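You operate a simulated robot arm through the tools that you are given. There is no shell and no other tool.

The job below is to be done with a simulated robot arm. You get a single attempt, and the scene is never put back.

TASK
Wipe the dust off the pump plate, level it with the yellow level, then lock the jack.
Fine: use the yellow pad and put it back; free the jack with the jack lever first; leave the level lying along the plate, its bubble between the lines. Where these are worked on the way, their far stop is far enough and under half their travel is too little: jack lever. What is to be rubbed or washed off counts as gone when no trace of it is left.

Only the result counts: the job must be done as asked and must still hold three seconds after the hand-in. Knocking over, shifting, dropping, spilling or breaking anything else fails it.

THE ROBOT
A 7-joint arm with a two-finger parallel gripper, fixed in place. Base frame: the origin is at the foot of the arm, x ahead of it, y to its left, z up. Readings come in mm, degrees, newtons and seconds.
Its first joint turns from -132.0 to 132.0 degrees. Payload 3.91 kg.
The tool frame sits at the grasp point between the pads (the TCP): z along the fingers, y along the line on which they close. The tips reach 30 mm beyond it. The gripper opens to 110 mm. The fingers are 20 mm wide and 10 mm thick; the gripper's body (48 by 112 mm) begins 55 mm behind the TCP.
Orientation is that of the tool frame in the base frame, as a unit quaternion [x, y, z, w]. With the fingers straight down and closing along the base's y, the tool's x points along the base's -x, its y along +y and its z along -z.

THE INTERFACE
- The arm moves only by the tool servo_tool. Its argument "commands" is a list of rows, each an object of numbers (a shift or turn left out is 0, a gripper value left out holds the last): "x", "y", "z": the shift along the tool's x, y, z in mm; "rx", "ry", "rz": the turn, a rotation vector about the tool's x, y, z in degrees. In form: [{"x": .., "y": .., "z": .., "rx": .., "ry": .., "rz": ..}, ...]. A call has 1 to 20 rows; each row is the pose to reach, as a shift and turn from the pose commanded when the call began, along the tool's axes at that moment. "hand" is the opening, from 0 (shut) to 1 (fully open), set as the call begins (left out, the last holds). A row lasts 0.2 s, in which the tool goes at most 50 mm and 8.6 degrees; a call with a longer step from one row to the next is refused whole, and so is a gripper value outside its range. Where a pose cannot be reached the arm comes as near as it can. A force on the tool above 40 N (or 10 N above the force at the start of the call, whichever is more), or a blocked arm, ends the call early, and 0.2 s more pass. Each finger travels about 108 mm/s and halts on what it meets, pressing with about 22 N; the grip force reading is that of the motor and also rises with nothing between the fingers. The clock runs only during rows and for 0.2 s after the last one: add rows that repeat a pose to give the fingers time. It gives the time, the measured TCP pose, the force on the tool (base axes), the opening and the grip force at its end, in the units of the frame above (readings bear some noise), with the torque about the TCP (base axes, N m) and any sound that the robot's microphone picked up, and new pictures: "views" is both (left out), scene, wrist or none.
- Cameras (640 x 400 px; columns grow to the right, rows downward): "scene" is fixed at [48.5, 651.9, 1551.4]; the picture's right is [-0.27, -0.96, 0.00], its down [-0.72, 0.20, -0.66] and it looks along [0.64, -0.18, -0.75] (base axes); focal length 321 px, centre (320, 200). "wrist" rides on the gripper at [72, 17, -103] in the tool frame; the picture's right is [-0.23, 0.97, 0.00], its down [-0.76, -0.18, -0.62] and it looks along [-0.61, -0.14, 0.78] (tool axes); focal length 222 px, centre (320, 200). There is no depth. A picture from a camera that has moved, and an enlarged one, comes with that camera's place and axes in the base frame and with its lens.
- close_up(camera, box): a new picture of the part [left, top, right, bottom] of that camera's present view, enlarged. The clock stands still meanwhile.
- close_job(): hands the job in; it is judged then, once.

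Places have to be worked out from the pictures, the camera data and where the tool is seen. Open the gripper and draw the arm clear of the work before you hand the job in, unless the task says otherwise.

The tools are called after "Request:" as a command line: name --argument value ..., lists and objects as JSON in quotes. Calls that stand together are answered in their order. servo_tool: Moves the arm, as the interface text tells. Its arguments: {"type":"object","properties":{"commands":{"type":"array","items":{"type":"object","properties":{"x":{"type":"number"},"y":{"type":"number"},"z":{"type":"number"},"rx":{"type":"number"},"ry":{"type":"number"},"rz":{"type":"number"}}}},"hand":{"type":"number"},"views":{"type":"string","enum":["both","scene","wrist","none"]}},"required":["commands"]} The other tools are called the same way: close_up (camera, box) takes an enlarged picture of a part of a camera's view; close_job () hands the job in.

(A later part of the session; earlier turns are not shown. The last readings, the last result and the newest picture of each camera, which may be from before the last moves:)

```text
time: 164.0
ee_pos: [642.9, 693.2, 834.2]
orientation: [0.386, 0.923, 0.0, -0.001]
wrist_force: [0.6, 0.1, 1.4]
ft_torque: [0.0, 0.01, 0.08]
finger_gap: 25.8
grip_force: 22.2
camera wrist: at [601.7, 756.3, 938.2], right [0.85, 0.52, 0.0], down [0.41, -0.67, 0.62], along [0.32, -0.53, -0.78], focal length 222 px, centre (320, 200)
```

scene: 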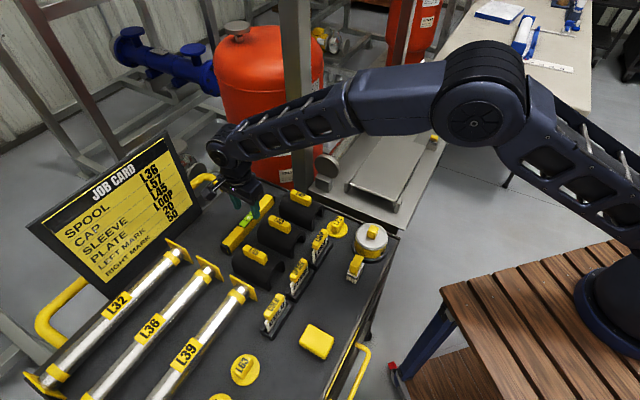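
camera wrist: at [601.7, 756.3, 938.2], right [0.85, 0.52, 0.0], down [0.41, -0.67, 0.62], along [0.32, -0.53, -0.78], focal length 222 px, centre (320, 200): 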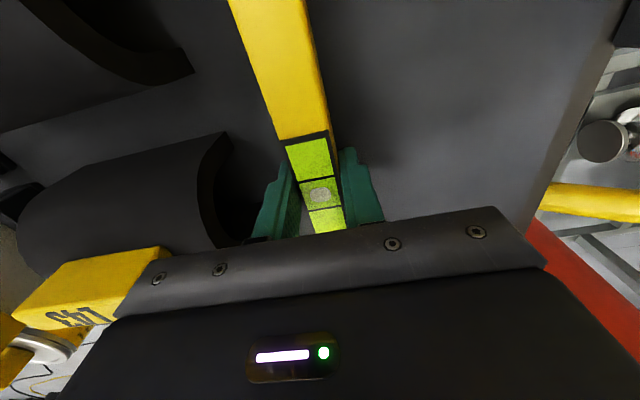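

Gripped (25.8 mm). I'll lift slowly straight up.

Request:
servo_tool --commands '[{"z": -4}, {"z": -8}, {"z": -13}, {"z": -19}, {"z": -27}, {"z": -37}, {"z": -49}, {"z": -63}, {"z": -79}, {"z": -95}, {"z": -111}, {"z": -125}, {"z": -135}, {"z": -135}]' --views "both"

```text
time: 167.0
ee_pos: [641.7, 692.7, 969.4]
orientation: [0.386, 0.922, 0.0, -0.001]
wrist_force: [1.1, -0.7, -2.0]
ft_torque: [-0.04, 0.01, 0.0]
finger_gap: 25.7
grip_force: 22.1
camera wrist: at [601.0, 756.0, 1073.8], right [0.85, 0.52, 0.0], down [0.41, -0.67, 0.62], along [0.32, -0.53, -0.78], focal length 222 px, centre (320, 200)
```

scene: 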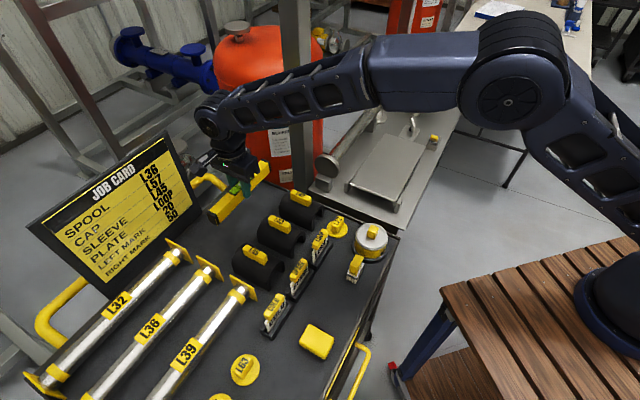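
wrist: 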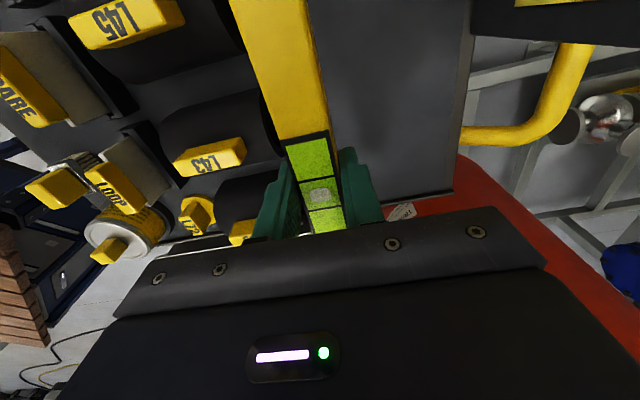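

The level is held securely. I'll carry it inward, away from the post, then across to above the plate centre (about (745, 218)).

Request:
servo_tool --commands '[{"x": -2, "y": -35}, {"x": -3, "y": -76}, {"x": -5, "y": -120}, {"x": -7, "y": -164}, {"x": -9, "y": -208}, {"x": -11, "y": -250}, {"x": -46, "y": -259}, {"x": -82, "y": -268}, {"x": -117, "y": -277}, {"x": -152, "y": -286}, {"x": -187, "y": -295}, {"x": -223, "y": -304}, {"x": -258, "y": -312}, {"x": -289, "y": -301}, {"x": -320, "y": -291}, {"x": -350, "y": -280}, {"x": -381, "y": -270}, {"x": -411, "y": -259}, {"x": -411, "y": -259}]' --views "both"

```text
time: 171.0
ee_pos: [747.7, 216.7, 969.1]
orientation: [0.385, 0.923, 0.001, 0.0]
wrist_force: [0.5, 0.3, -2.5]
ft_torque: [-0.03, -0.01, 0.0]
finger_gap: 25.9
grip_force: 22.0
camera wrist: at [707.8, 280.8, 1072.4], right [0.85, 0.52, 0.0], down [0.41, -0.67, 0.62], along [0.32, -0.53, -0.78], focal length 222 px, centre (320, 200)
```

scene: 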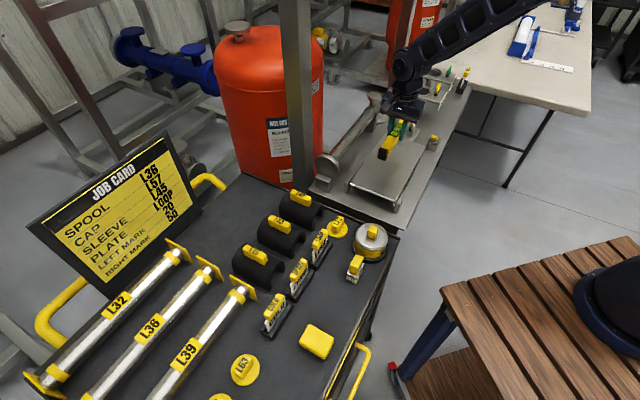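
wrist: 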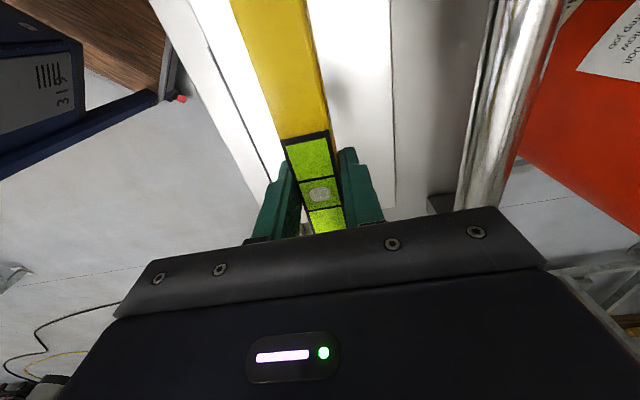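

I'm centred over the plate (u of about 375, v of about 682). I'll lower the level to just above the surface; contact is expected around TCP z 877–880.

Request:
servo_tool --commands '[{"z": 20}, {"z": 42}, {"z": 62}, {"z": 75}, {"z": 82}, {"z": 85}, {"z": 85}]' --views "scene"

Request:
close_up --camera "scene" --box '[345, 110, 445, 210]'

```text
time: 172.6
ee_pos: [746.5, 217.7, 883.0]
orientation: [0.386, 0.922, 0.0, 0.0]
wrist_force: [0.7, -0.2, -2.1]
ft_torque: [-0.04, 0.03, 0.02]
finger_gap: 25.7
grip_force: 21.4
```

scene: 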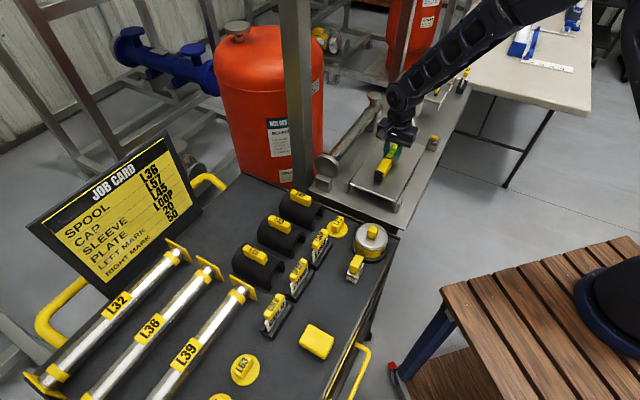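

```text
4.00 times, centred on (395, 160) of scene
camera zoom: at [48.5, 651.9, 1551.4], right [-0.27, -0.96, 0.0], down [-0.72, 0.2, -0.66], along [0.64, -0.18, -0.75], focal length 1286 px, centre (20, 360)
```

zoom: 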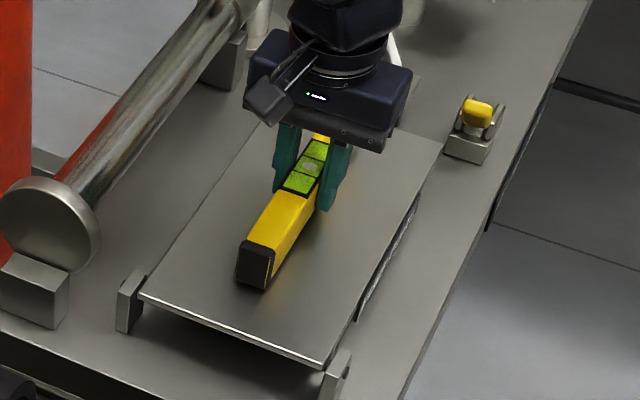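

The level hovers just above the plate. I'll lower in small steps until the force shows contact.

Request:
servo_tool --commands '[{"z": 0.7}, {"z": 1.5}, {"z": 1.5}]' --views "none"

Request:
servo_tool --commands '[{"z": 0.7}, {"z": 1.2}, {"z": 1.2}]' --views "none"

```text
time: 173.4
ee_pos: [745.8, 218.1, 882.1]
orientation: [0.386, 0.922, 0.0, -0.001]
wrist_force: [-0.5, -0.5, -2.6]
ft_torque: [0.02, -0.01, 0.02]
finger_gap: 25.7
grip_force: 21.6
```

```text
time: 174.2
ee_pos: [746.3, 217.5, 881.9]
orientation: [0.386, 0.922, 0.0, -0.001]
wrist_force: [0.6, -0.3, -2.0]
ft_torque: [-0.01, -0.03, 0.03]
finger_gap: 25.7
grip_force: 21.7
```

Only its own weight (about 2 N) is showing, so I'll keep lowering.

Request:
servo_tool --commands '[{"z": 0.7}, {"z": 1.2}, {"z": 1.2}]' --views "none"

Request:
servo_tool --commands '[{"z": 0.5}, {"z": 1}, {"z": 1}]' --views "none"

```text
time: 175.0
ee_pos: [744.5, 219.0, 880.3]
orientation: [0.386, 0.923, 0.0, -0.001]
wrist_force: [-0.7, 0.2, -1.7]
ft_torque: [-0.03, -0.02, -0.01]
finger_gap: 26.0
grip_force: 22.0
```

```text
time: 175.8
ee_pos: [746.8, 220.1, 877.9]
orientation: [0.386, 0.922, 0.0, 0.0]
wrist_force: [-0.1, -0.6, -2.1]
ft_torque: [-0.04, 0.01, 0.03]
finger_gap: 25.7
grip_force: 21.8
```

Still free at about 878.5, so more small steps.

Request:
servo_tool --commands '[{"z": 0.5}, {"z": 1}, {"z": 1}]' --views "none"

Request:
servo_tool --commands '[{"z": 0.5}, {"z": 0.8}, {"z": 0.8}]' --views "none"

```text
time: 176.6
ee_pos: [745.7, 218.4, 877.8]
orientation: [0.386, 0.923, 0.001, 0.0]
wrist_force: [0.1, 0.8, 4.1]
ft_torque: [0.49, 0.43, -0.12]
finger_gap: 25.7
grip_force: 21.2
```

```text
time: 177.4
ee_pos: [746.0, 218.3, 877.5]
orientation: [0.386, 0.923, 0.0, -0.001]
wrist_force: [0.6, 1.9, 4.0]
ft_torque: [0.52, 0.45, -0.16]
finger_gap: 25.6
grip_force: 22.1
```

The near end of the level is touching (6 N at about -105 mm along u). I'll lower a bit more so it pivots flat in the grip before I release.

Request:
servo_tool --commands '[{"z": 0.5}, {"z": 1}, {"z": 1}]' --views "none"

Request:
servo_tool --commands '[{"z": 0.5}, {"z": 1}, {"z": 1}]' --views "none"

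```text
time: 178.2
ee_pos: [744.3, 217.6, 875.8]
orientation: [0.386, 0.923, 0.0, -0.001]
wrist_force: [1.8, 1.0, 3.5]
ft_torque: [0.49, 0.43, -0.25]
finger_gap: 25.8
grip_force: 21.8
```

```text
time: 179.0
ee_pos: [746.5, 216.5, 876.5]
orientation: [0.386, 0.923, 0.0, -0.001]
wrist_force: [0.2, -5.2, 16.8]
ft_torque: [-0.05, 0.18, -0.16]
finger_gap: 25.8
grip_force: 22.5
```

Force rose with almost no torque, so the level now lies flat on the plate. I'll ease off and open the fingers.

Request:
servo_tool --commands '[{"z": -0.5}, {"z": -0.5}]' --views "none"

Request:
servo_tool --commands '[{"z": 0}, {"z": 0}, {"z": 0}]' --hand 0.5 --views "none"

Request:
servo_tool --commands '[{"z": -8}, {"z": -20}, {"z": -40}, {"z": -65}, {"z": -90}, {"z": -90}]' --views "both"

Request:
close_up --camera "scene" --box '[345, 110, 445, 210]'

```text
time: 179.6
ee_pos: [746.0, 217.2, 876.1]
orientation: [0.386, 0.923, 0.0, -0.001]
wrist_force: [-2.5, -3.8, 14.0]
ft_torque: [-0.25, -0.08, -0.14]
finger_gap: 25.9
grip_force: 21.9
```

```text
time: 180.4
ee_pos: [745.8, 218.5, 874.7]
orientation: [0.386, 0.923, 0.001, 0.0]
wrist_force: [-0.2, 0.6, 0.8]
ft_torque: [-0.02, 0.0, -0.01]
finger_gap: 54.8
grip_force: 0.0
```

```text
time: 181.8
ee_pos: [745.2, 218.5, 965.9]
orientation: [0.385, 0.923, 0.001, 0.0]
wrist_force: [0.1, 0.5, -0.3]
ft_torque: [0.01, 0.01, -0.02]
finger_gap: 54.9
grip_force: 0.0
camera wrist: at [704.8, 281.7, 1069.2], right [0.85, 0.52, 0.0], down [0.41, -0.67, 0.62], along [0.32, -0.53, -0.78], focal length 222 px, centre (320, 200)
```

scene: 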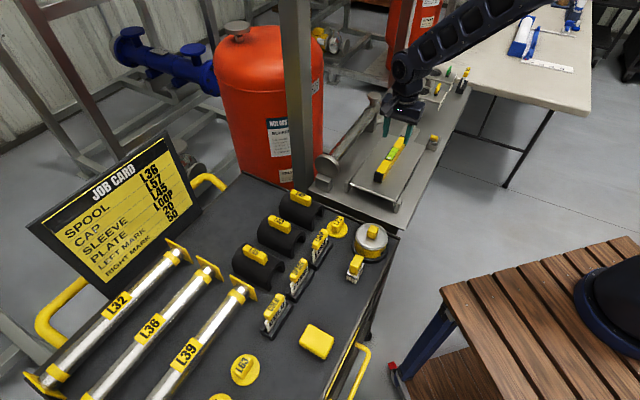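
wrist: 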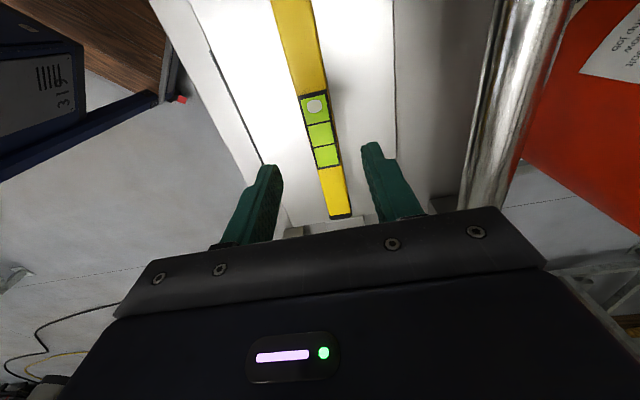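

```text
4.00 times, centred on (395, 160) of scene
camera zoom: at [48.5, 651.9, 1551.4], right [-0.27, -0.96, 0.0], down [-0.72, 0.2, -0.66], along [0.64, -0.18, -0.75], focal length 1286 px, centre (20, 360)
```

zoom: 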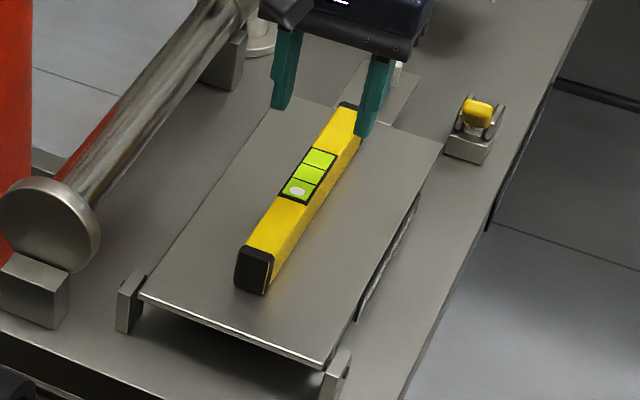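

The level lies along the plate, with its bubble at the near end, so the jack end must be raised. I'll move toward the white T-bar at the tongue, keeping this yaw (fingers close across the bar).

Request:
servo_tool --commands '[{"x": -35}, {"x": -75}, {"x": -115}, {"x": -150}, {"x": -175}, {"x": -175}]' --hand 0.5 --views "both"

Request:
close_up --camera "wrist" --box '[230, 60, 430, 230]'

Request:
close_up --camera "scene" --box '[370, 80, 450, 160]'

```text
time: 183.2
ee_pos: [868.7, 92.7, 963.3]
orientation: [0.386, 0.922, 0.001, -0.001]
wrist_force: [-1.0, 0.0, -0.4]
ft_torque: [-0.02, 0.0, -0.01]
finger_gap: 55.3
grip_force: 0.0
camera wrist: at [829.7, 156.8, 1067.7], right [0.85, 0.52, 0.0], down [0.41, -0.67, 0.62], along [0.32, -0.53, -0.78], focal length 222 px, centre (320, 200)
```

scene: 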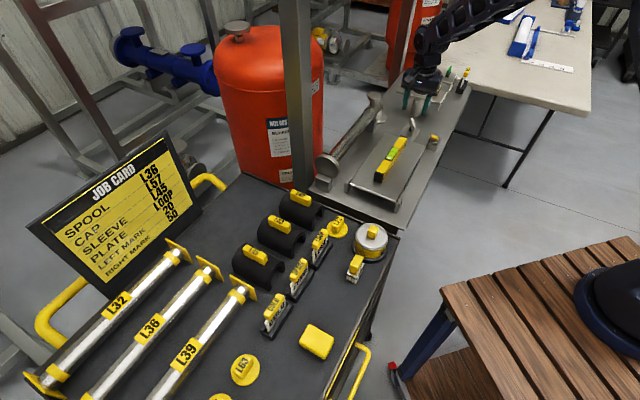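
wrist: 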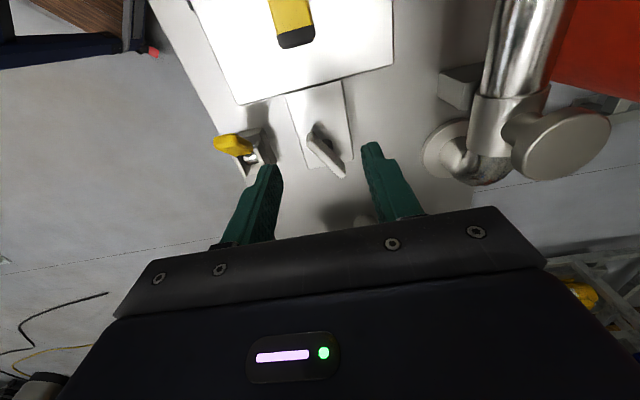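

```text
2.35 times, centred on (330, 145) of wrist
camera zoom: at [829.7, 156.8, 1067.7], right [0.85, 0.52, 0.0], down [0.41, -0.67, 0.62], along [0.32, -0.53, -0.78], focal length 523 px, centre (296, 329)
```

zoom: 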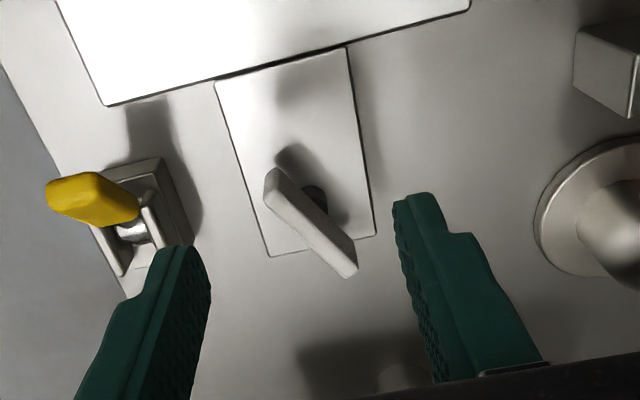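

```text
5.00 times, centred on (410, 120) of scene
camera zoom: at [48.5, 651.9, 1551.4], right [-0.27, -0.96, 0.0], down [-0.72, 0.2, -0.66], along [0.64, -0.18, -0.75], focal length 1607 px, centre (-130, 600)
```

zoom: 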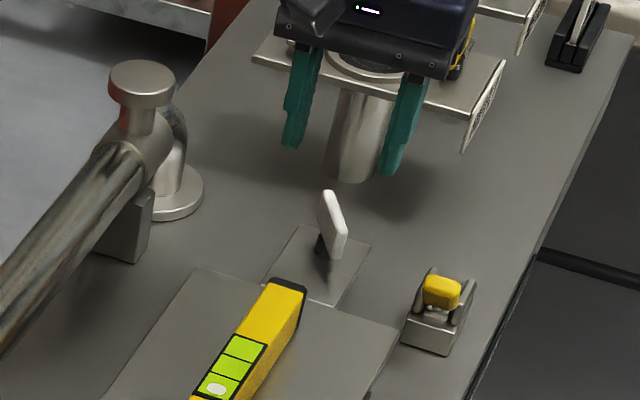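

The white bar's angle now looks different from my earlier views. I'll zoom in to understand this part properly before gripping it.

Request:
close_up --camera "wrist" --box '[300, 110, 370, 190]'

Request:
close_up --camera "scene" --box '[395, 110, 430, 145]'

```text
5.00 times, centred on (335, 150) of wrist
camera zoom: at [829.7, 156.8, 1067.7], right [0.85, 0.52, 0.0], down [0.41, -0.67, 0.62], along [0.32, -0.53, -0.78], focal length 1111 px, centre (245, 450)
```

zoom: 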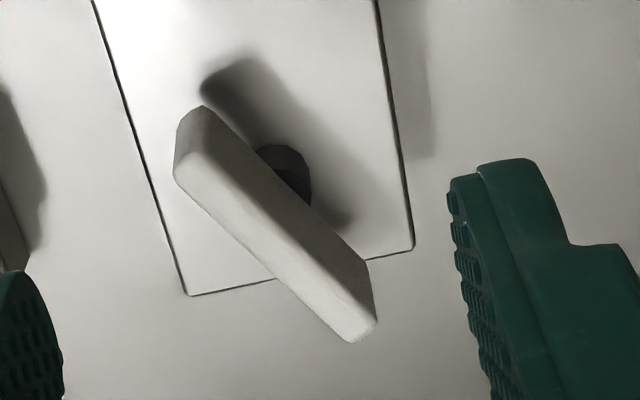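

```text
11.43 times, centred on (412, 128) of scene
camera zoom: at [48.5, 651.9, 1551.4], right [-0.27, -0.96, 0.0], down [-0.72, 0.2, -0.66], along [0.64, -0.18, -0.75], focal length 3673 px, centre (-737, 1029)
```

zoom: 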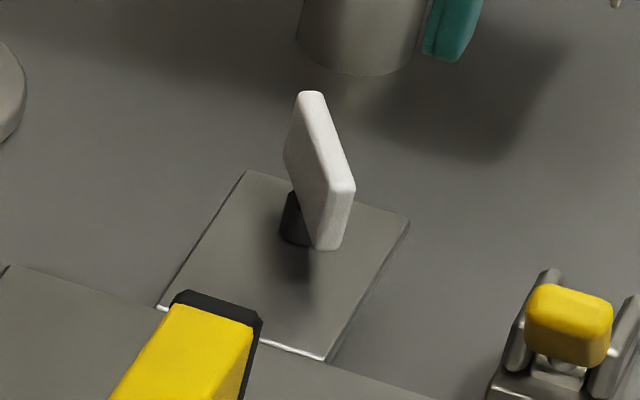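

It's a T-handle knob on a round stem, with axis about (887, 75), and the bar is now yawed about -16°. So the jack is a turning screw. It seems to have turned counter-clockwise while I pressed on the plate, so clockwise should raise it. I'll align above the knob with the fingers across the bar.

Request:
servo_tool --commands '[{"x": -6, "y": 0, "rz": -7}, {"x": -13, "y": 0.5, "rz": -14}, {"x": -20, "y": 1, "rz": -21}, {"x": -26, "y": 1, "rz": -29}, {"x": -26, "y": 1, "z": 20, "rz": -29}, {"x": -26, "y": 1, "z": 40, "rz": -29}, {"x": -26, "y": 1, "z": 40, "rz": -29}]' --hand 0.4 --views "both"

Request:
close_up --camera "wrist" --box '[250, 80, 400, 230]'

Request:
close_up --camera "scene" --box '[385, 95, 435, 145]'

```text
time: 184.8
ee_pos: [887.9, 75.3, 925.2]
orientation: [0.142, 0.99, 0.001, -0.001]
wrist_force: [0.2, -0.2, -0.2]
ft_torque: [-0.03, 0.0, -0.02]
finger_gap: 43.9
grip_force: 0.1
camera wrist: at [822.4, 112.3, 1029.6], right [0.49, 0.87, 0.0], down [0.68, -0.39, 0.62], along [0.54, -0.31, -0.78], focal length 222 px, centre (320, 200)
```

scene: 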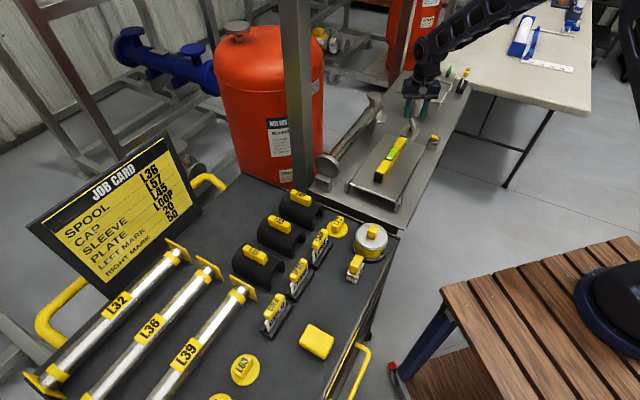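
wrist: 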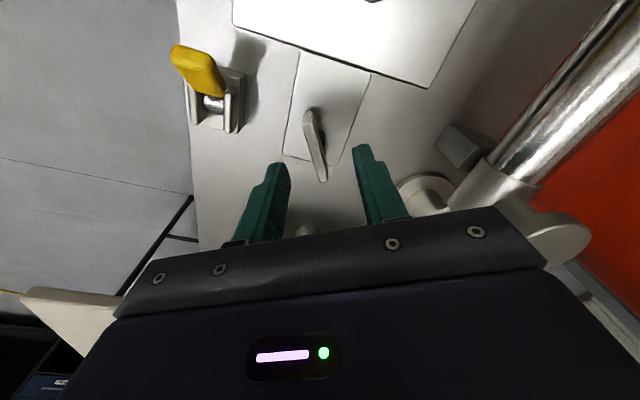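

```text
2.67 times, centred on (325, 155) of wrist
camera zoom: at [822.4, 112.3, 1029.6], right [0.49, 0.87, 0.0], down [0.68, -0.39, 0.62], along [0.54, -0.31, -0.78], focal length 592 px, centre (307, 320)
```

zoom: 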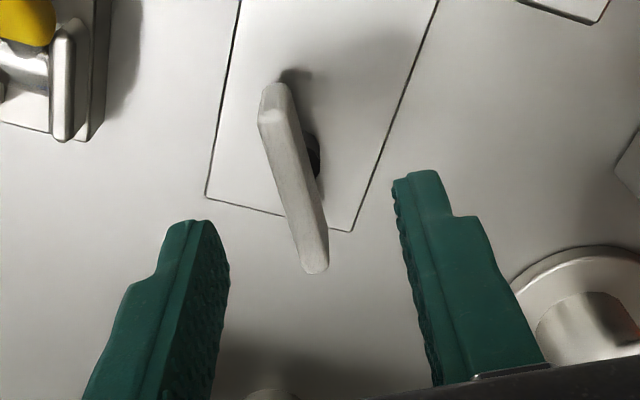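

```text
8.00 times, centred on (410, 120) of scene
camera zoom: at [48.5, 651.9, 1551.4], right [-0.27, -0.96, 0.0], down [-0.72, 0.2, -0.66], along [0.64, -0.18, -0.75], focal length 2571 px, centre (-400, 840)
```

zoom: 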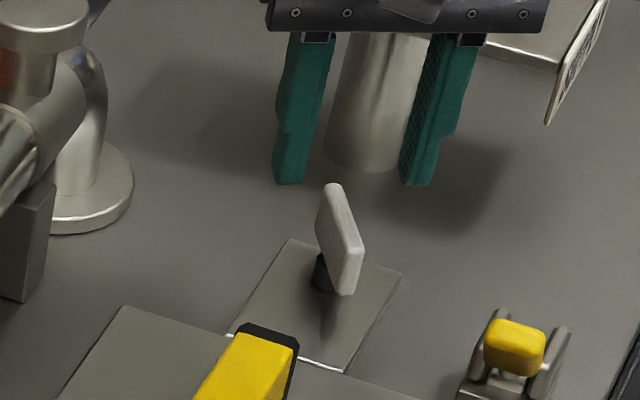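

The bar is aligned with the tool, and its centre is about 3 mm off in tool -y. The bar top is about z 878. I'll shift, descend to TCP z about 893, and close on it.

Request:
servo_tool --commands '[{"y": -3.3}, {"y": -3.3, "z": 12}, {"y": -3.3, "z": 24}, {"y": -3.3, "z": 32}, {"y": -3.3, "z": 32}]' --hand 0.4 --views "none"

Request:
close_up --camera "wrist" --box '[250, 80, 400, 230]'

Request:
close_up --camera "scene" --box '[385, 95, 435, 145]'

```text
time: 186.0
ee_pos: [887.1, 72.2, 894.2]
orientation: [0.141, 0.99, 0.0, -0.001]
wrist_force: [-0.3, 0.4, -0.7]
ft_torque: [0.0, 0.0, 0.03]
finger_gap: 43.9
grip_force: 0.1
```

```text
2.67 times, centred on (325, 155) of wrist
camera zoom: at [821.8, 108.9, 997.2], right [0.49, 0.87, 0.0], down [0.68, -0.39, 0.62], along [0.54, -0.31, -0.78], focal length 592 px, centre (307, 320)
```

zoom: 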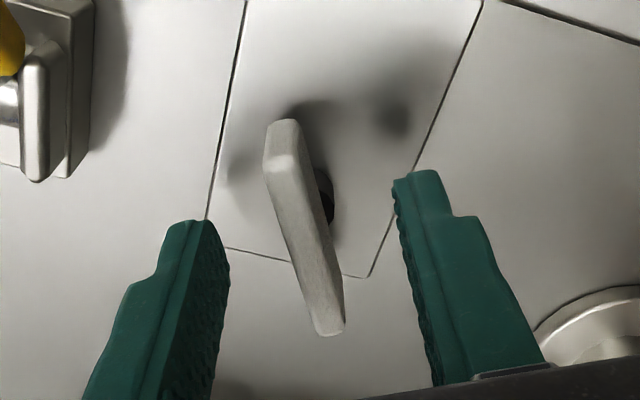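

```text
8.00 times, centred on (410, 120) of scene
camera zoom: at [48.5, 651.9, 1551.4], right [-0.27, -0.96, 0.0], down [-0.72, 0.2, -0.66], along [0.64, -0.18, -0.75], focal length 2571 px, centre (-400, 840)
```

zoom: 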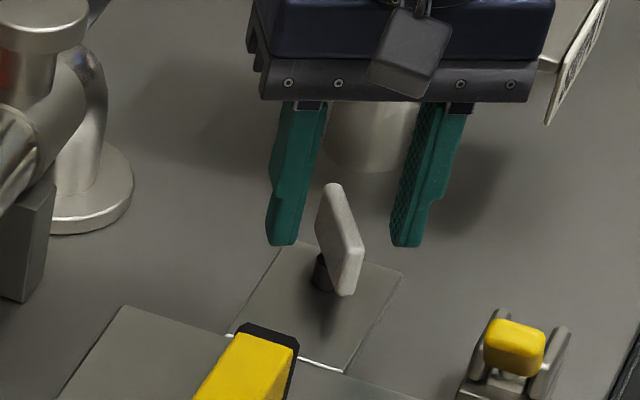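

The bar is centred between the fingers. Closing on it.

Request:
servo_tool --commands '[{"z": 1}, {"z": 1}, {"z": 1}, {"z": 1}]' --hand 0 --views "wrist"

Request:
close_up --camera "scene" --box '[360, 110, 440, 190]'

```text
time: 187.0
ee_pos: [888.2, 71.2, 892.7]
orientation: [0.143, 0.99, 0.0, 0.0]
wrist_force: [-7.3, -12.5, 9.1]
ft_torque: [0.34, 0.88, -0.04]
finger_gap: 9.0
grip_force: 45.1
camera wrist: at [821.6, 108.2, 996.5], right [0.49, 0.87, 0.0], down [0.68, -0.39, 0.62], along [0.54, -0.31, -0.78], focal length 222 px, centre (320, 200)
```

wrist: 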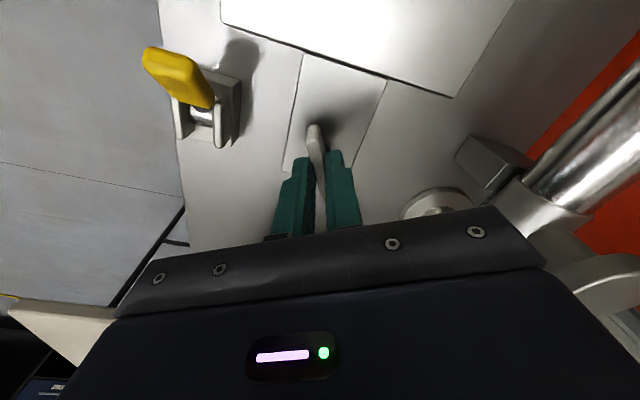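

```text
5.00 times, centred on (400, 150) of scene
camera zoom: at [48.5, 651.9, 1551.4], right [-0.27, -0.96, 0.0], down [-0.72, 0.2, -0.66], along [0.64, -0.18, -0.75], focal length 1607 px, centre (-80, 450)
```

zoom: 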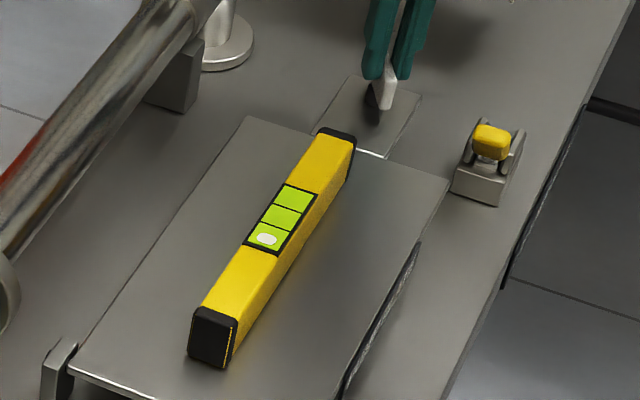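

The bar is gripped (9 mm). There's a small side load, so I'll null it by shifting 0.7 mm, then try a 10° clockwise turn and watch the bubble.

Request:
servo_tool --commands '[{"y": -0.7, "z": -0.4}, {"y": -0.7, "z": -0.4}]' --views "none"

Request:
servo_tool --commands '[{"rz": 4}, {"rz": 8}, {"rz": 12}, {"rz": 12}]' --views "none"

Request:
close_up --camera "scene" --box '[360, 110, 440, 190]'

```text
time: 187.6
ee_pos: [887.1, 71.3, 893.0]
orientation: [0.142, 0.99, 0.001, -0.001]
wrist_force: [4.3, -12.3, 2.6]
ft_torque: [0.14, -0.01, -0.04]
finger_gap: 8.8
grip_force: 44.8
```

```text
time: 188.6
ee_pos: [887.2, 72.2, 893.0]
orientation: [0.246, 0.969, 0.0, 0.0]
wrist_force: [13.4, -12.8, 3.1]
ft_torque: [-0.63, -1.33, 0.01]
finger_gap: 8.9
grip_force: 45.2
```

```text
5.00 times, centred on (400, 150) of scene
camera zoom: at [48.5, 651.9, 1551.4], right [-0.27, -0.96, 0.0], down [-0.72, 0.2, -0.66], along [0.64, -0.18, -0.75], focal length 1607 px, centre (-80, 450)
```

zoom: 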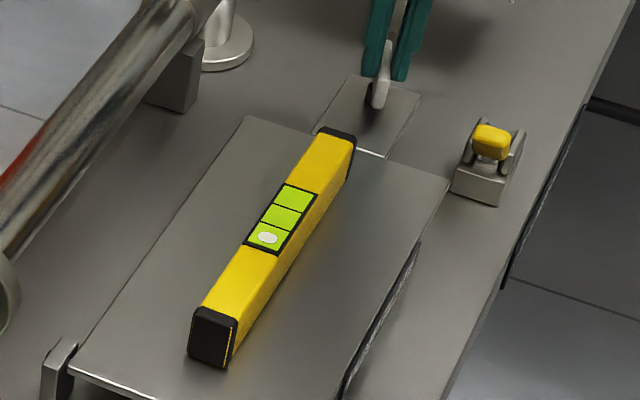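

The knob turned 12° with almost no torque. I'll zoom right in on the vial to detect the change.

Request:
close_up --camera "scene" --box '[377, 140, 407, 165]'

```text
16.00 times, centred on (392, 152) of scene
camera zoom: at [48.5, 651.9, 1551.4], right [-0.27, -0.96, 0.0], down [-0.72, 0.2, -0.66], along [0.64, -0.18, -0.75], focal length 5142 px, centre (-832, 960)
```

zoom: 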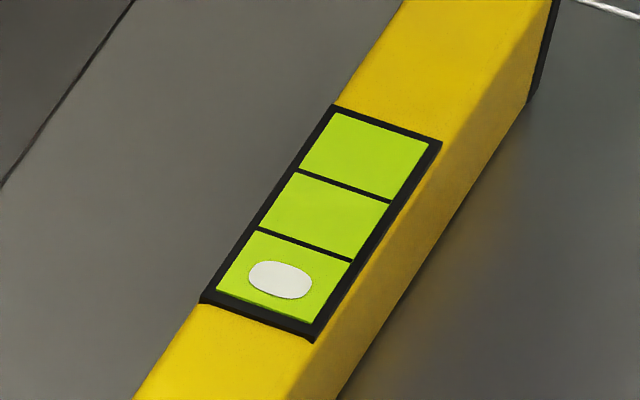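

The bubble centre is at (280, 280) in this zoom, one section toward the near end. I'll turn another 15° clockwise and compare.

Request:
servo_tool --commands '[{"rz": 5}, {"rz": 10}, {"rz": 15}, {"rz": 15}]' --views "none"

Request:
close_up --camera "scene" --box '[377, 140, 407, 165]'

Request:
close_up --camera "scene" --box '[360, 95, 440, 175]'

```text
time: 189.7
ee_pos: [886.6, 73.7, 893.3]
orientation: [0.371, 0.929, 0.001, 0.0]
wrist_force: [8.6, 0.2, -5.3]
ft_torque: [0.39, 0.39, 0.0]
finger_gap: 8.9
grip_force: 45.6
stopped in row 4: the force on the tool passed its limit at 41 N (the readings are from after the stop); the commanded pose is now the measured one
```

```text
16.00 times, centred on (392, 152) of scene
camera zoom: at [48.5, 651.9, 1551.4], right [-0.27, -0.96, 0.0], down [-0.72, 0.2, -0.66], along [0.64, -0.18, -0.75], focal length 5142 px, centre (-832, 960)
```

zoom: 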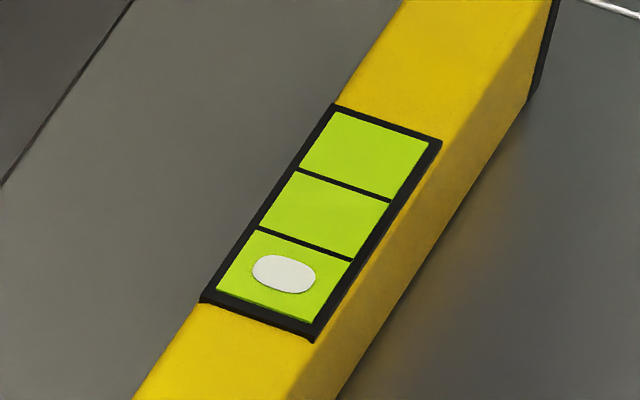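

```text
5.00 times, centred on (400, 135) of scene
camera zoom: at [48.5, 651.9, 1551.4], right [-0.27, -0.96, 0.0], down [-0.72, 0.2, -0.66], along [0.64, -0.18, -0.75], focal length 1607 px, centre (-80, 525)
```

zoom: 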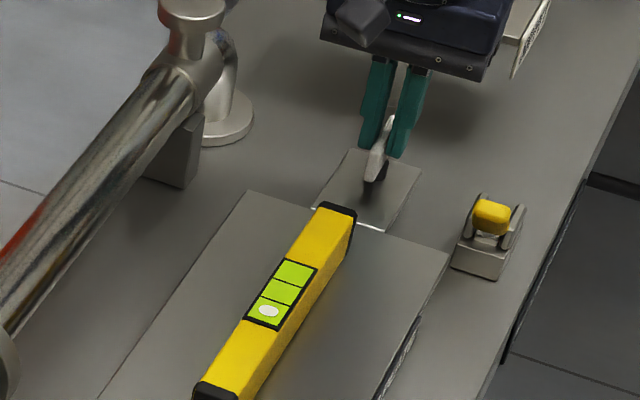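

Clockwise works: the bubble moved about 8 px toward the middle for 15°. The middle is about 70 px away, so roughly 120° more is needed. I'll continue in steps, rising slightly with the knob and watching the forces.

Request:
servo_tool --commands '[{"rz": 4, "z": -0.3}, {"rz": 8, "z": -0.6}, {"rz": 12, "z": -0.9}, {"rz": 12, "z": -0.9}]' --views "none"

Request:
close_up --camera "scene" --box '[377, 140, 407, 165]'

```text
time: 190.7
ee_pos: [888.0, 73.7, 893.9]
orientation: [0.466, 0.885, 0.002, 0.0]
wrist_force: [25.6, 6.7, -23.4]
ft_torque: [-0.76, -0.88, 0.12]
finger_gap: 9.0
grip_force: 44.8
```

```text
16.00 times, centred on (392, 152) of scene
camera zoom: at [48.5, 651.9, 1551.4], right [-0.27, -0.96, 0.0], down [-0.72, 0.2, -0.66], along [0.64, -0.18, -0.75], focal length 5142 px, centre (-832, 960)
```

zoom: 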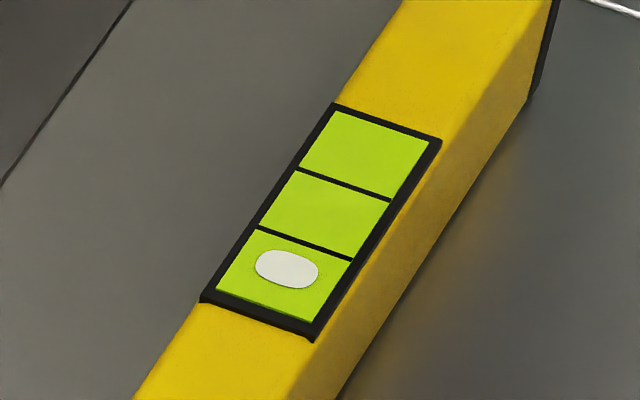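

The bubble moved on to (287, 268). The knob is pulling sideways and down, so I over-raised and sit slightly off-axis. I'll relieve by shifting y +1.2 and z +0.9.

Request:
servo_tool --commands '[{"x": -0.3, "y": 0.6, "z": 0.5}, {"x": -0.4, "y": 1.2, "z": 0.9}, {"x": -0.4, "y": 1.2, "z": 0.9}]' --views "none"

```text
time: 191.5
ee_pos: [887.9, 75.6, 893.9]
orientation: [0.464, 0.886, 0.003, 0.0]
wrist_force: [7.5, 8.5, -7.1]
ft_torque: [-0.03, 0.05, 0.05]
finger_gap: 8.7
grip_force: 44.7
```

That's better. I'll relieve a little more and turn another 12°.

Request:
servo_tool --commands '[{"y": 0.5, "z": 0.3}, {"y": 0.5, "z": 0.3, "rz": 4}, {"y": 0.5, "z": 0.3, "rz": 8}, {"y": 0.5, "z": 0.3, "rz": 12}, {"y": 0.5, "z": 0.3, "rz": 12}]' --views "none"

Request:
close_up --camera "scene" --box '[377, 140, 407, 165]'

```text
time: 192.7
ee_pos: [890.2, 74.1, 894.5]
orientation: [0.555, 0.832, 0.002, 0.0]
wrist_force: [-4.4, 13.9, 3.9]
ft_torque: [0.04, 0.44, 0.06]
finger_gap: 8.8
grip_force: 45.0
```

```text
16.00 times, centred on (392, 152) of scene
camera zoom: at [48.5, 651.9, 1551.4], right [-0.27, -0.96, 0.0], down [-0.72, 0.2, -0.66], along [0.64, -0.18, -0.75], focal length 5142 px, centre (-832, 960)
```

zoom: 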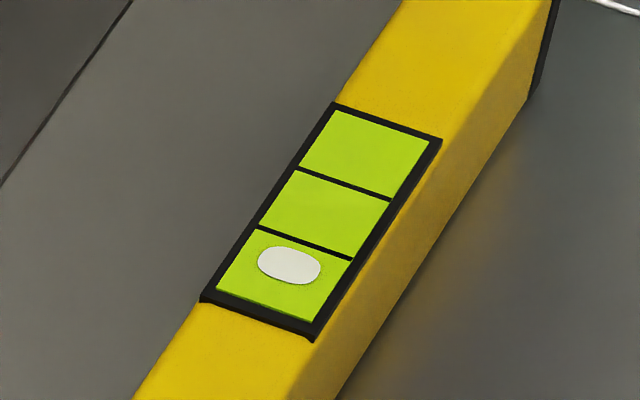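

Forces are moderate and the bubble keeps creeping toward the middle. I'll turn 20° more with a small shift along the bar.

Request:
servo_tool --commands '[{"x": 0.7, "rz": 5}, {"x": 0.7, "rz": 10}, {"x": 0.7, "rz": 15}, {"x": 0.7, "rz": 20}, {"x": 0.7, "rz": 20}]' --views "none"

Request:
close_up --camera "scene" --box '[377, 140, 407, 165]'

```text
time: 193.9
ee_pos: [889.8, 75.8, 895.4]
orientation: [0.692, 0.722, 0.003, 0.002]
wrist_force: [4.8, 2.0, -3.7]
ft_torque: [-0.36, 0.35, 0.06]
finger_gap: 8.7
grip_force: 45.5
stopped in row 5: the force on the tool passed its limit at 41 N (the readings are from after the stop); the commanded pose is now the measured one
```

```text
16.00 times, centred on (392, 152) of scene
camera zoom: at [48.5, 651.9, 1551.4], right [-0.27, -0.96, 0.0], down [-0.72, 0.2, -0.66], along [0.64, -0.18, -0.75], focal length 5142 px, centre (-832, 960)
```

zoom: 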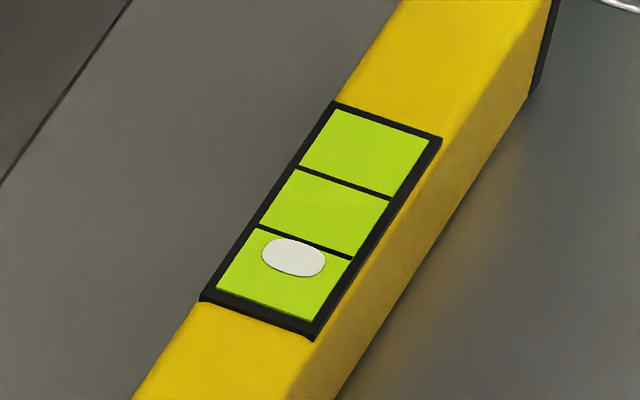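

Bubble at (293, 258), yaw about 88°. The wrist still has travel, so I'll continue clockwise.

Request:
servo_tool --commands '[{"rz": 5}, {"rz": 10}, {"rz": 15}, {"rz": 20}]' --views "none"

```text
time: 195.1
ee_pos: [891.6, 74.6, 895.5]
orientation: [0.807, 0.591, 0.005, 0.002]
wrist_force: [10.5, 0.1, -7.9]
ft_torque: [-0.34, 0.35, 0.06]
finger_gap: 9.0
grip_force: 45.2
stopped in row 4: the force on the tool passed its limit at 41 N (the readings are from after the stop); the commanded pose is now the measured one
```

Yaw about 108°. Continuing another 16°.

Request:
servo_tool --commands '[{"rz": 4}, {"rz": 8}, {"rz": 12}, {"rz": 16}]' --views "none"

Request:
close_up --camera "scene" --box '[377, 140, 407, 165]'

```text
time: 196.1
ee_pos: [893.6, 74.0, 895.9]
orientation: [0.882, 0.471, 0.007, 0.002]
wrist_force: [32.3, -0.7, -2.0]
ft_torque: [-0.36, 0.07, 0.15]
finger_gap: 8.9
grip_force: 44.5
```

```text
16.00 times, centred on (392, 152) of scene
camera zoom: at [48.5, 651.9, 1551.4], right [-0.27, -0.96, 0.0], down [-0.72, 0.2, -0.66], along [0.64, -0.18, -0.75], focal length 5142 px, centre (-832, 960)
```

zoom: 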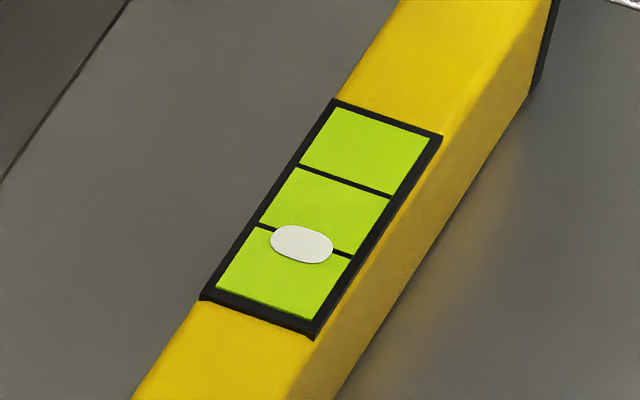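

Bubble at (302, 244), now straddling the near line; about 85° more to the middle. I'll relieve the side load and keep turning.

Request:
servo_tool --commands '[{"x": 1, "y": 1.5}, {"x": 1, "y": 1.5, "rz": 5}, {"x": 1, "y": 1.5, "rz": 10}, {"x": 1, "y": 1.5, "rz": 15}]' --views "none"

```text
time: 197.1
ee_pos: [893.8, 73.9, 897.7]
orientation: [0.936, 0.353, 0.007, 0.001]
wrist_force: [29.0, -6.7, 14.8]
ft_torque: [-0.55, 0.45, 0.13]
finger_gap: 9.1
grip_force: 44.7
```

Yaw about 139°. I'll relieve again (sideways and 0.7 mm up) while turning 15° more.

Request:
servo_tool --commands '[{"x": 1, "y": 1.2, "z": -0.7}, {"x": 1, "y": 1.2, "z": -0.7, "rz": 5}, {"x": 1, "y": 1.2, "z": -0.7, "rz": 10}, {"x": 1, "y": 1.2, "z": -0.7, "rz": 15}]' --views "none"

Request:
close_up --camera "scene" --box '[377, 140, 407, 165]'

```text
time: 198.1
ee_pos: [895.4, 72.7, 897.4]
orientation: [0.974, 0.227, 0.005, 0.0]
wrist_force: [-0.1, -22.5, 16.5]
ft_torque: [-0.57, 0.97, 0.13]
finger_gap: 8.9
grip_force: 44.7
```

```text
16.00 times, centred on (392, 152) of scene
camera zoom: at [48.5, 651.9, 1551.4], right [-0.27, -0.96, 0.0], down [-0.72, 0.2, -0.66], along [0.64, -0.18, -0.75], focal length 5142 px, centre (-832, 960)
```

zoom: 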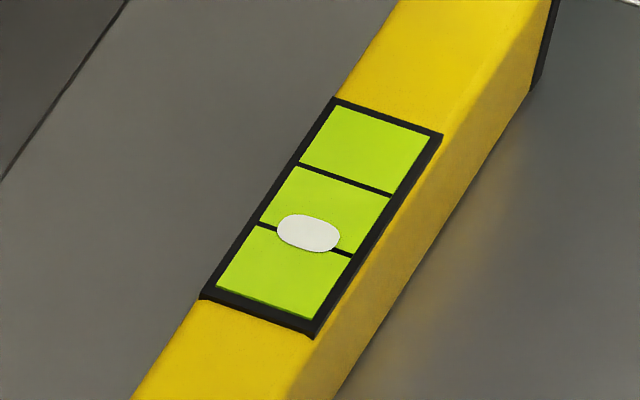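

Yaw about 154°, bubble at (309, 233). I'll relieve -y and up, then turn 15° more.

Request:
servo_tool --commands '[{"x": -0.5, "y": 1.1, "z": -0.7}, {"x": -0.5, "y": 1.1, "z": -0.7, "rz": 5}, {"x": -0.5, "y": 1.1, "z": -0.7, "rz": 10}, {"x": -0.5, "y": 1.1, "z": -0.7, "rz": 15}]' --views "none"

```text
time: 199.1
ee_pos: [895.8, 71.7, 897.6]
orientation: [0.995, 0.097, 0.006, 0.0]
wrist_force: [1.8, -30.9, 0.3]
ft_torque: [-0.32, -0.05, 0.18]
finger_gap: 8.5
grip_force: 45.0
```

Yaw about 169°. Relieving -y again and turning on.

Request:
servo_tool --commands '[{"x": -0.3, "y": 1.5}, {"x": -0.3, "y": 1.5, "rz": 5}, {"x": -0.3, "y": 1.5, "rz": 10}, {"x": -0.3, "y": 1.5, "rz": 15}]' --views "none"

Request:
close_up --camera "scene" --box '[377, 140, 407, 165]'

```text
time: 200.1
ee_pos: [894.3, 70.3, 898.1]
orientation: [0.999, -0.032, 0.006, -0.002]
wrist_force: [0.8, -24.3, 6.2]
ft_torque: [-0.86, -0.68, 0.19]
finger_gap: 8.7
grip_force: 45.6
```

```text
16.00 times, centred on (392, 152) of scene
camera zoom: at [48.5, 651.9, 1551.4], right [-0.27, -0.96, 0.0], down [-0.72, 0.2, -0.66], along [0.64, -0.18, -0.75], focal length 5142 px, centre (-832, 960)
```

zoom: 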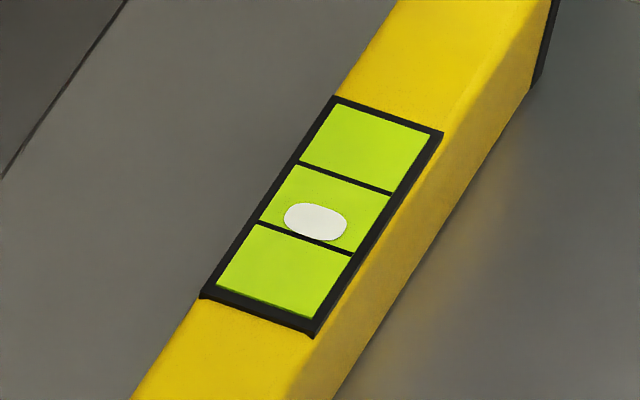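

Bubble at (316, 222), just inside the near line. About 35° more should centre it. Continuing.

Request:
servo_tool --commands '[{"y": 1.2, "z": -0.2}, {"y": 1.2, "z": -0.2, "rz": 5}, {"y": 1.2, "z": -0.2, "rz": 10}, {"y": 1.2, "z": -0.2, "rz": 15}]' --views "none"

```text
time: 201.1
ee_pos: [895.4, 68.7, 900.6]
orientation: [0.987, -0.162, 0.005, -0.003]
wrist_force: [2.9, -20.1, 13.6]
ft_torque: [-1.07, -0.83, 0.14]
finger_gap: 9.0
grip_force: 45.0
```

Yaw about 199°. One more 15° step with relief.

Request:
servo_tool --commands '[{"x": 0.4, "y": 0.9, "z": -0.6}, {"x": 0.4, "y": 0.9, "z": -0.6, "rz": 5}, {"x": 0.4, "y": 0.9, "z": -0.6, "rz": 10}, {"x": 0.4, "y": 0.9, "z": -0.6, "rz": 15}]' --views "none"

Request:
close_up --camera "scene" --box '[377, 140, 407, 165]'

```text
time: 201.9
ee_pos: [894.6, 67.8, 907.7]
orientation: [0.967, -0.253, 0.003, -0.016]
wrist_force: [22.3, -0.6, -5.9]
ft_torque: [-0.26, -0.47, -0.08]
finger_gap: 8.8
grip_force: 45.0
stopped in row 4: the force on the tool passed its limit at 68 N (the readings are from after the stop); the commanded pose is now the measured one
```

```text
16.00 times, centred on (392, 152) of scene
camera zoom: at [48.5, 651.9, 1551.4], right [-0.27, -0.96, 0.0], down [-0.72, 0.2, -0.66], along [0.64, -0.18, -0.75], focal length 5142 px, centre (-832, 960)
```

zoom: 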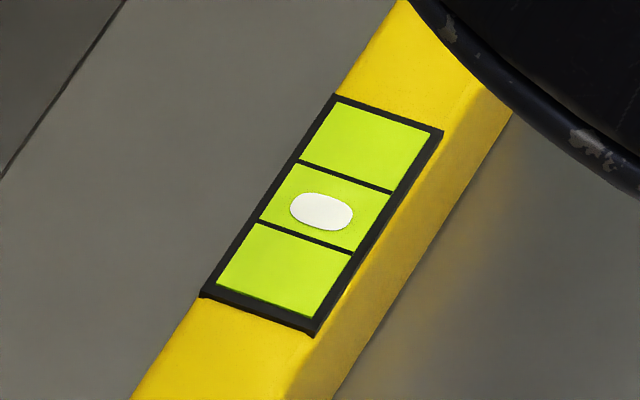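

The bubble is now well between the lines, 6 px from centre. The wrist has hit its limit and the tool rode up, so I'll stop turning and release the knob here.

Request:
servo_tool --commands '[{"z": 0}, {"z": 0}, {"z": 0}]' --hand 0.4 --views "both"

Request:
close_up --camera "scene" --box '[377, 140, 407, 165]'

```text
time: 202.8
ee_pos: [892.7, 68.0, 908.4]
orientation: [0.967, -0.254, 0.002, -0.015]
wrist_force: [0.3, -0.6, -0.4]
ft_torque: [-0.01, -0.01, -0.02]
finger_gap: 44.2
grip_force: 0.2
camera wrist: at [945.6, 14.6, 1010.9], right [-0.68, -0.74, -0.03], down [-0.58, 0.51, 0.63], along [-0.45, 0.44, -0.77], focal length 222 px, centre (320, 200)
```

scene: 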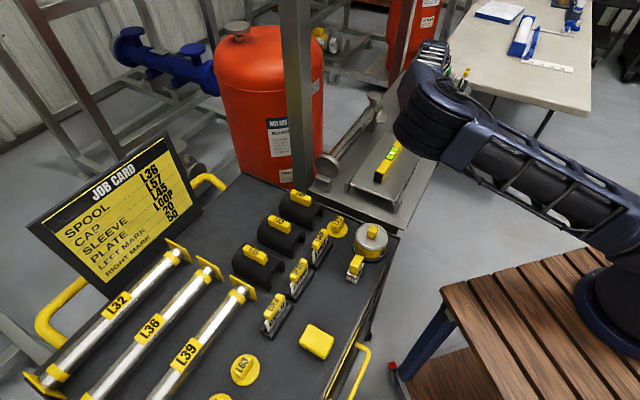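
wrist: 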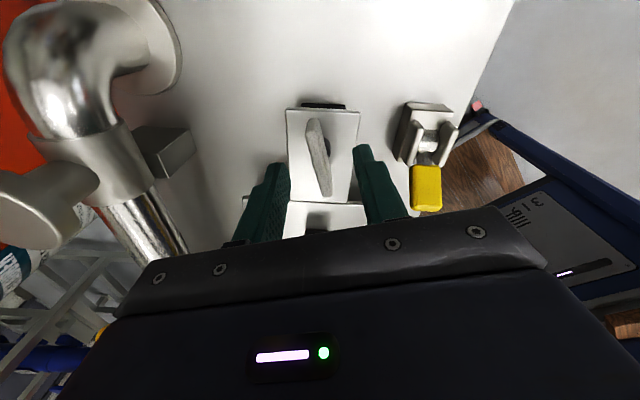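

```text
16.00 times, centred on (392, 152) of scene
camera zoom: at [48.5, 651.9, 1551.4], right [-0.27, -0.96, 0.0], down [-0.72, 0.2, -0.66], along [0.64, -0.18, -0.75], focal length 5142 px, centre (-832, 960)
```

zoom: 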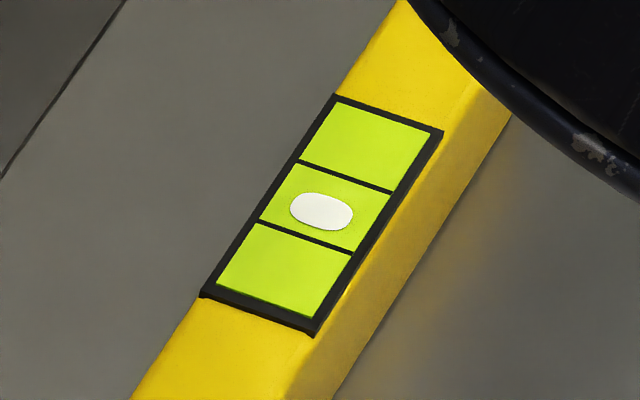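

The bubble stays between the lines after release. I'll lift straight off the knob before unwinding the wrist.

Request:
servo_tool --commands '[{"z": -10}, {"z": -25}, {"z": -45}, {"z": -70}, {"z": -95}, {"z": -95}]' --hand 0.4 --views "scene"

Request:
close_up --camera "scene" --box '[340, 80, 460, 200]'

```text
time: 204.2
ee_pos: [890.6, 65.8, 1002.6]
orientation: [0.967, -0.253, 0.002, -0.016]
wrist_force: [-0.2, -0.2, 0.1]
ft_torque: [0.03, -0.02, 0.03]
finger_gap: 44.3
grip_force: 0.1
```

scene: 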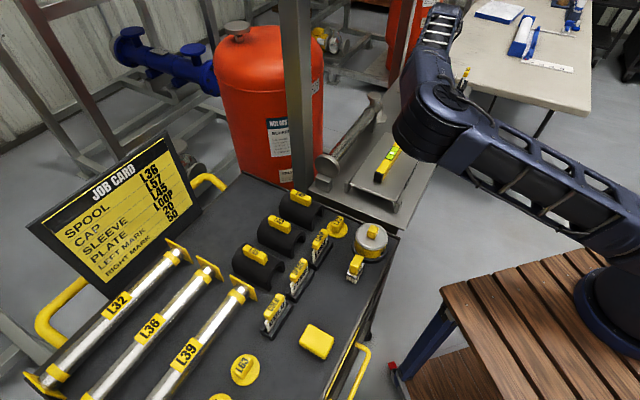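

```text
3.33 times, centred on (400, 140) of scene
camera zoom: at [48.5, 651.9, 1551.4], right [-0.27, -0.96, 0.0], down [-0.72, 0.2, -0.66], along [0.64, -0.18, -0.75], focal length 1071 px, centre (53, 400)
```

zoom: 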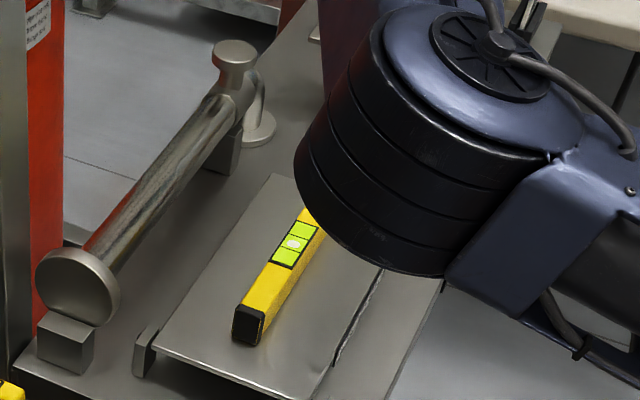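

The arm's elbow has swung to another posture but is high above the bench. I'll unwind the wrist in steps while staying high.

Request:
servo_tool --commands '[{"rz": -7.5}, {"rz": -15}, {"rz": -22.5}, {"rz": -30}, {"rz": -37.5}, {"rz": -45}, {"rz": -52.5}, {"rz": -60}, {"rz": -67.5}, {"rz": -75}, {"rz": -75}]' --hand 0 --views "scene"

```text
time: 206.6
ee_pos: [890.8, 64.6, 1002.9]
orientation: [0.922, 0.388, 0.011, -0.012]
wrist_force: [0.3, 0.0, -0.4]
ft_torque: [0.01, -0.03, 0.02]
finger_gap: 0.0
grip_force: 22.0
```

scene: 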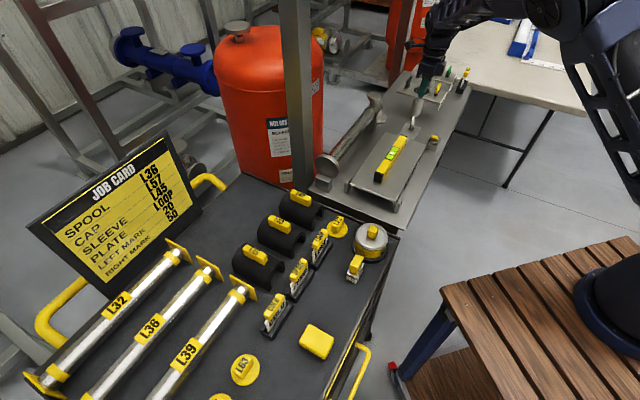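

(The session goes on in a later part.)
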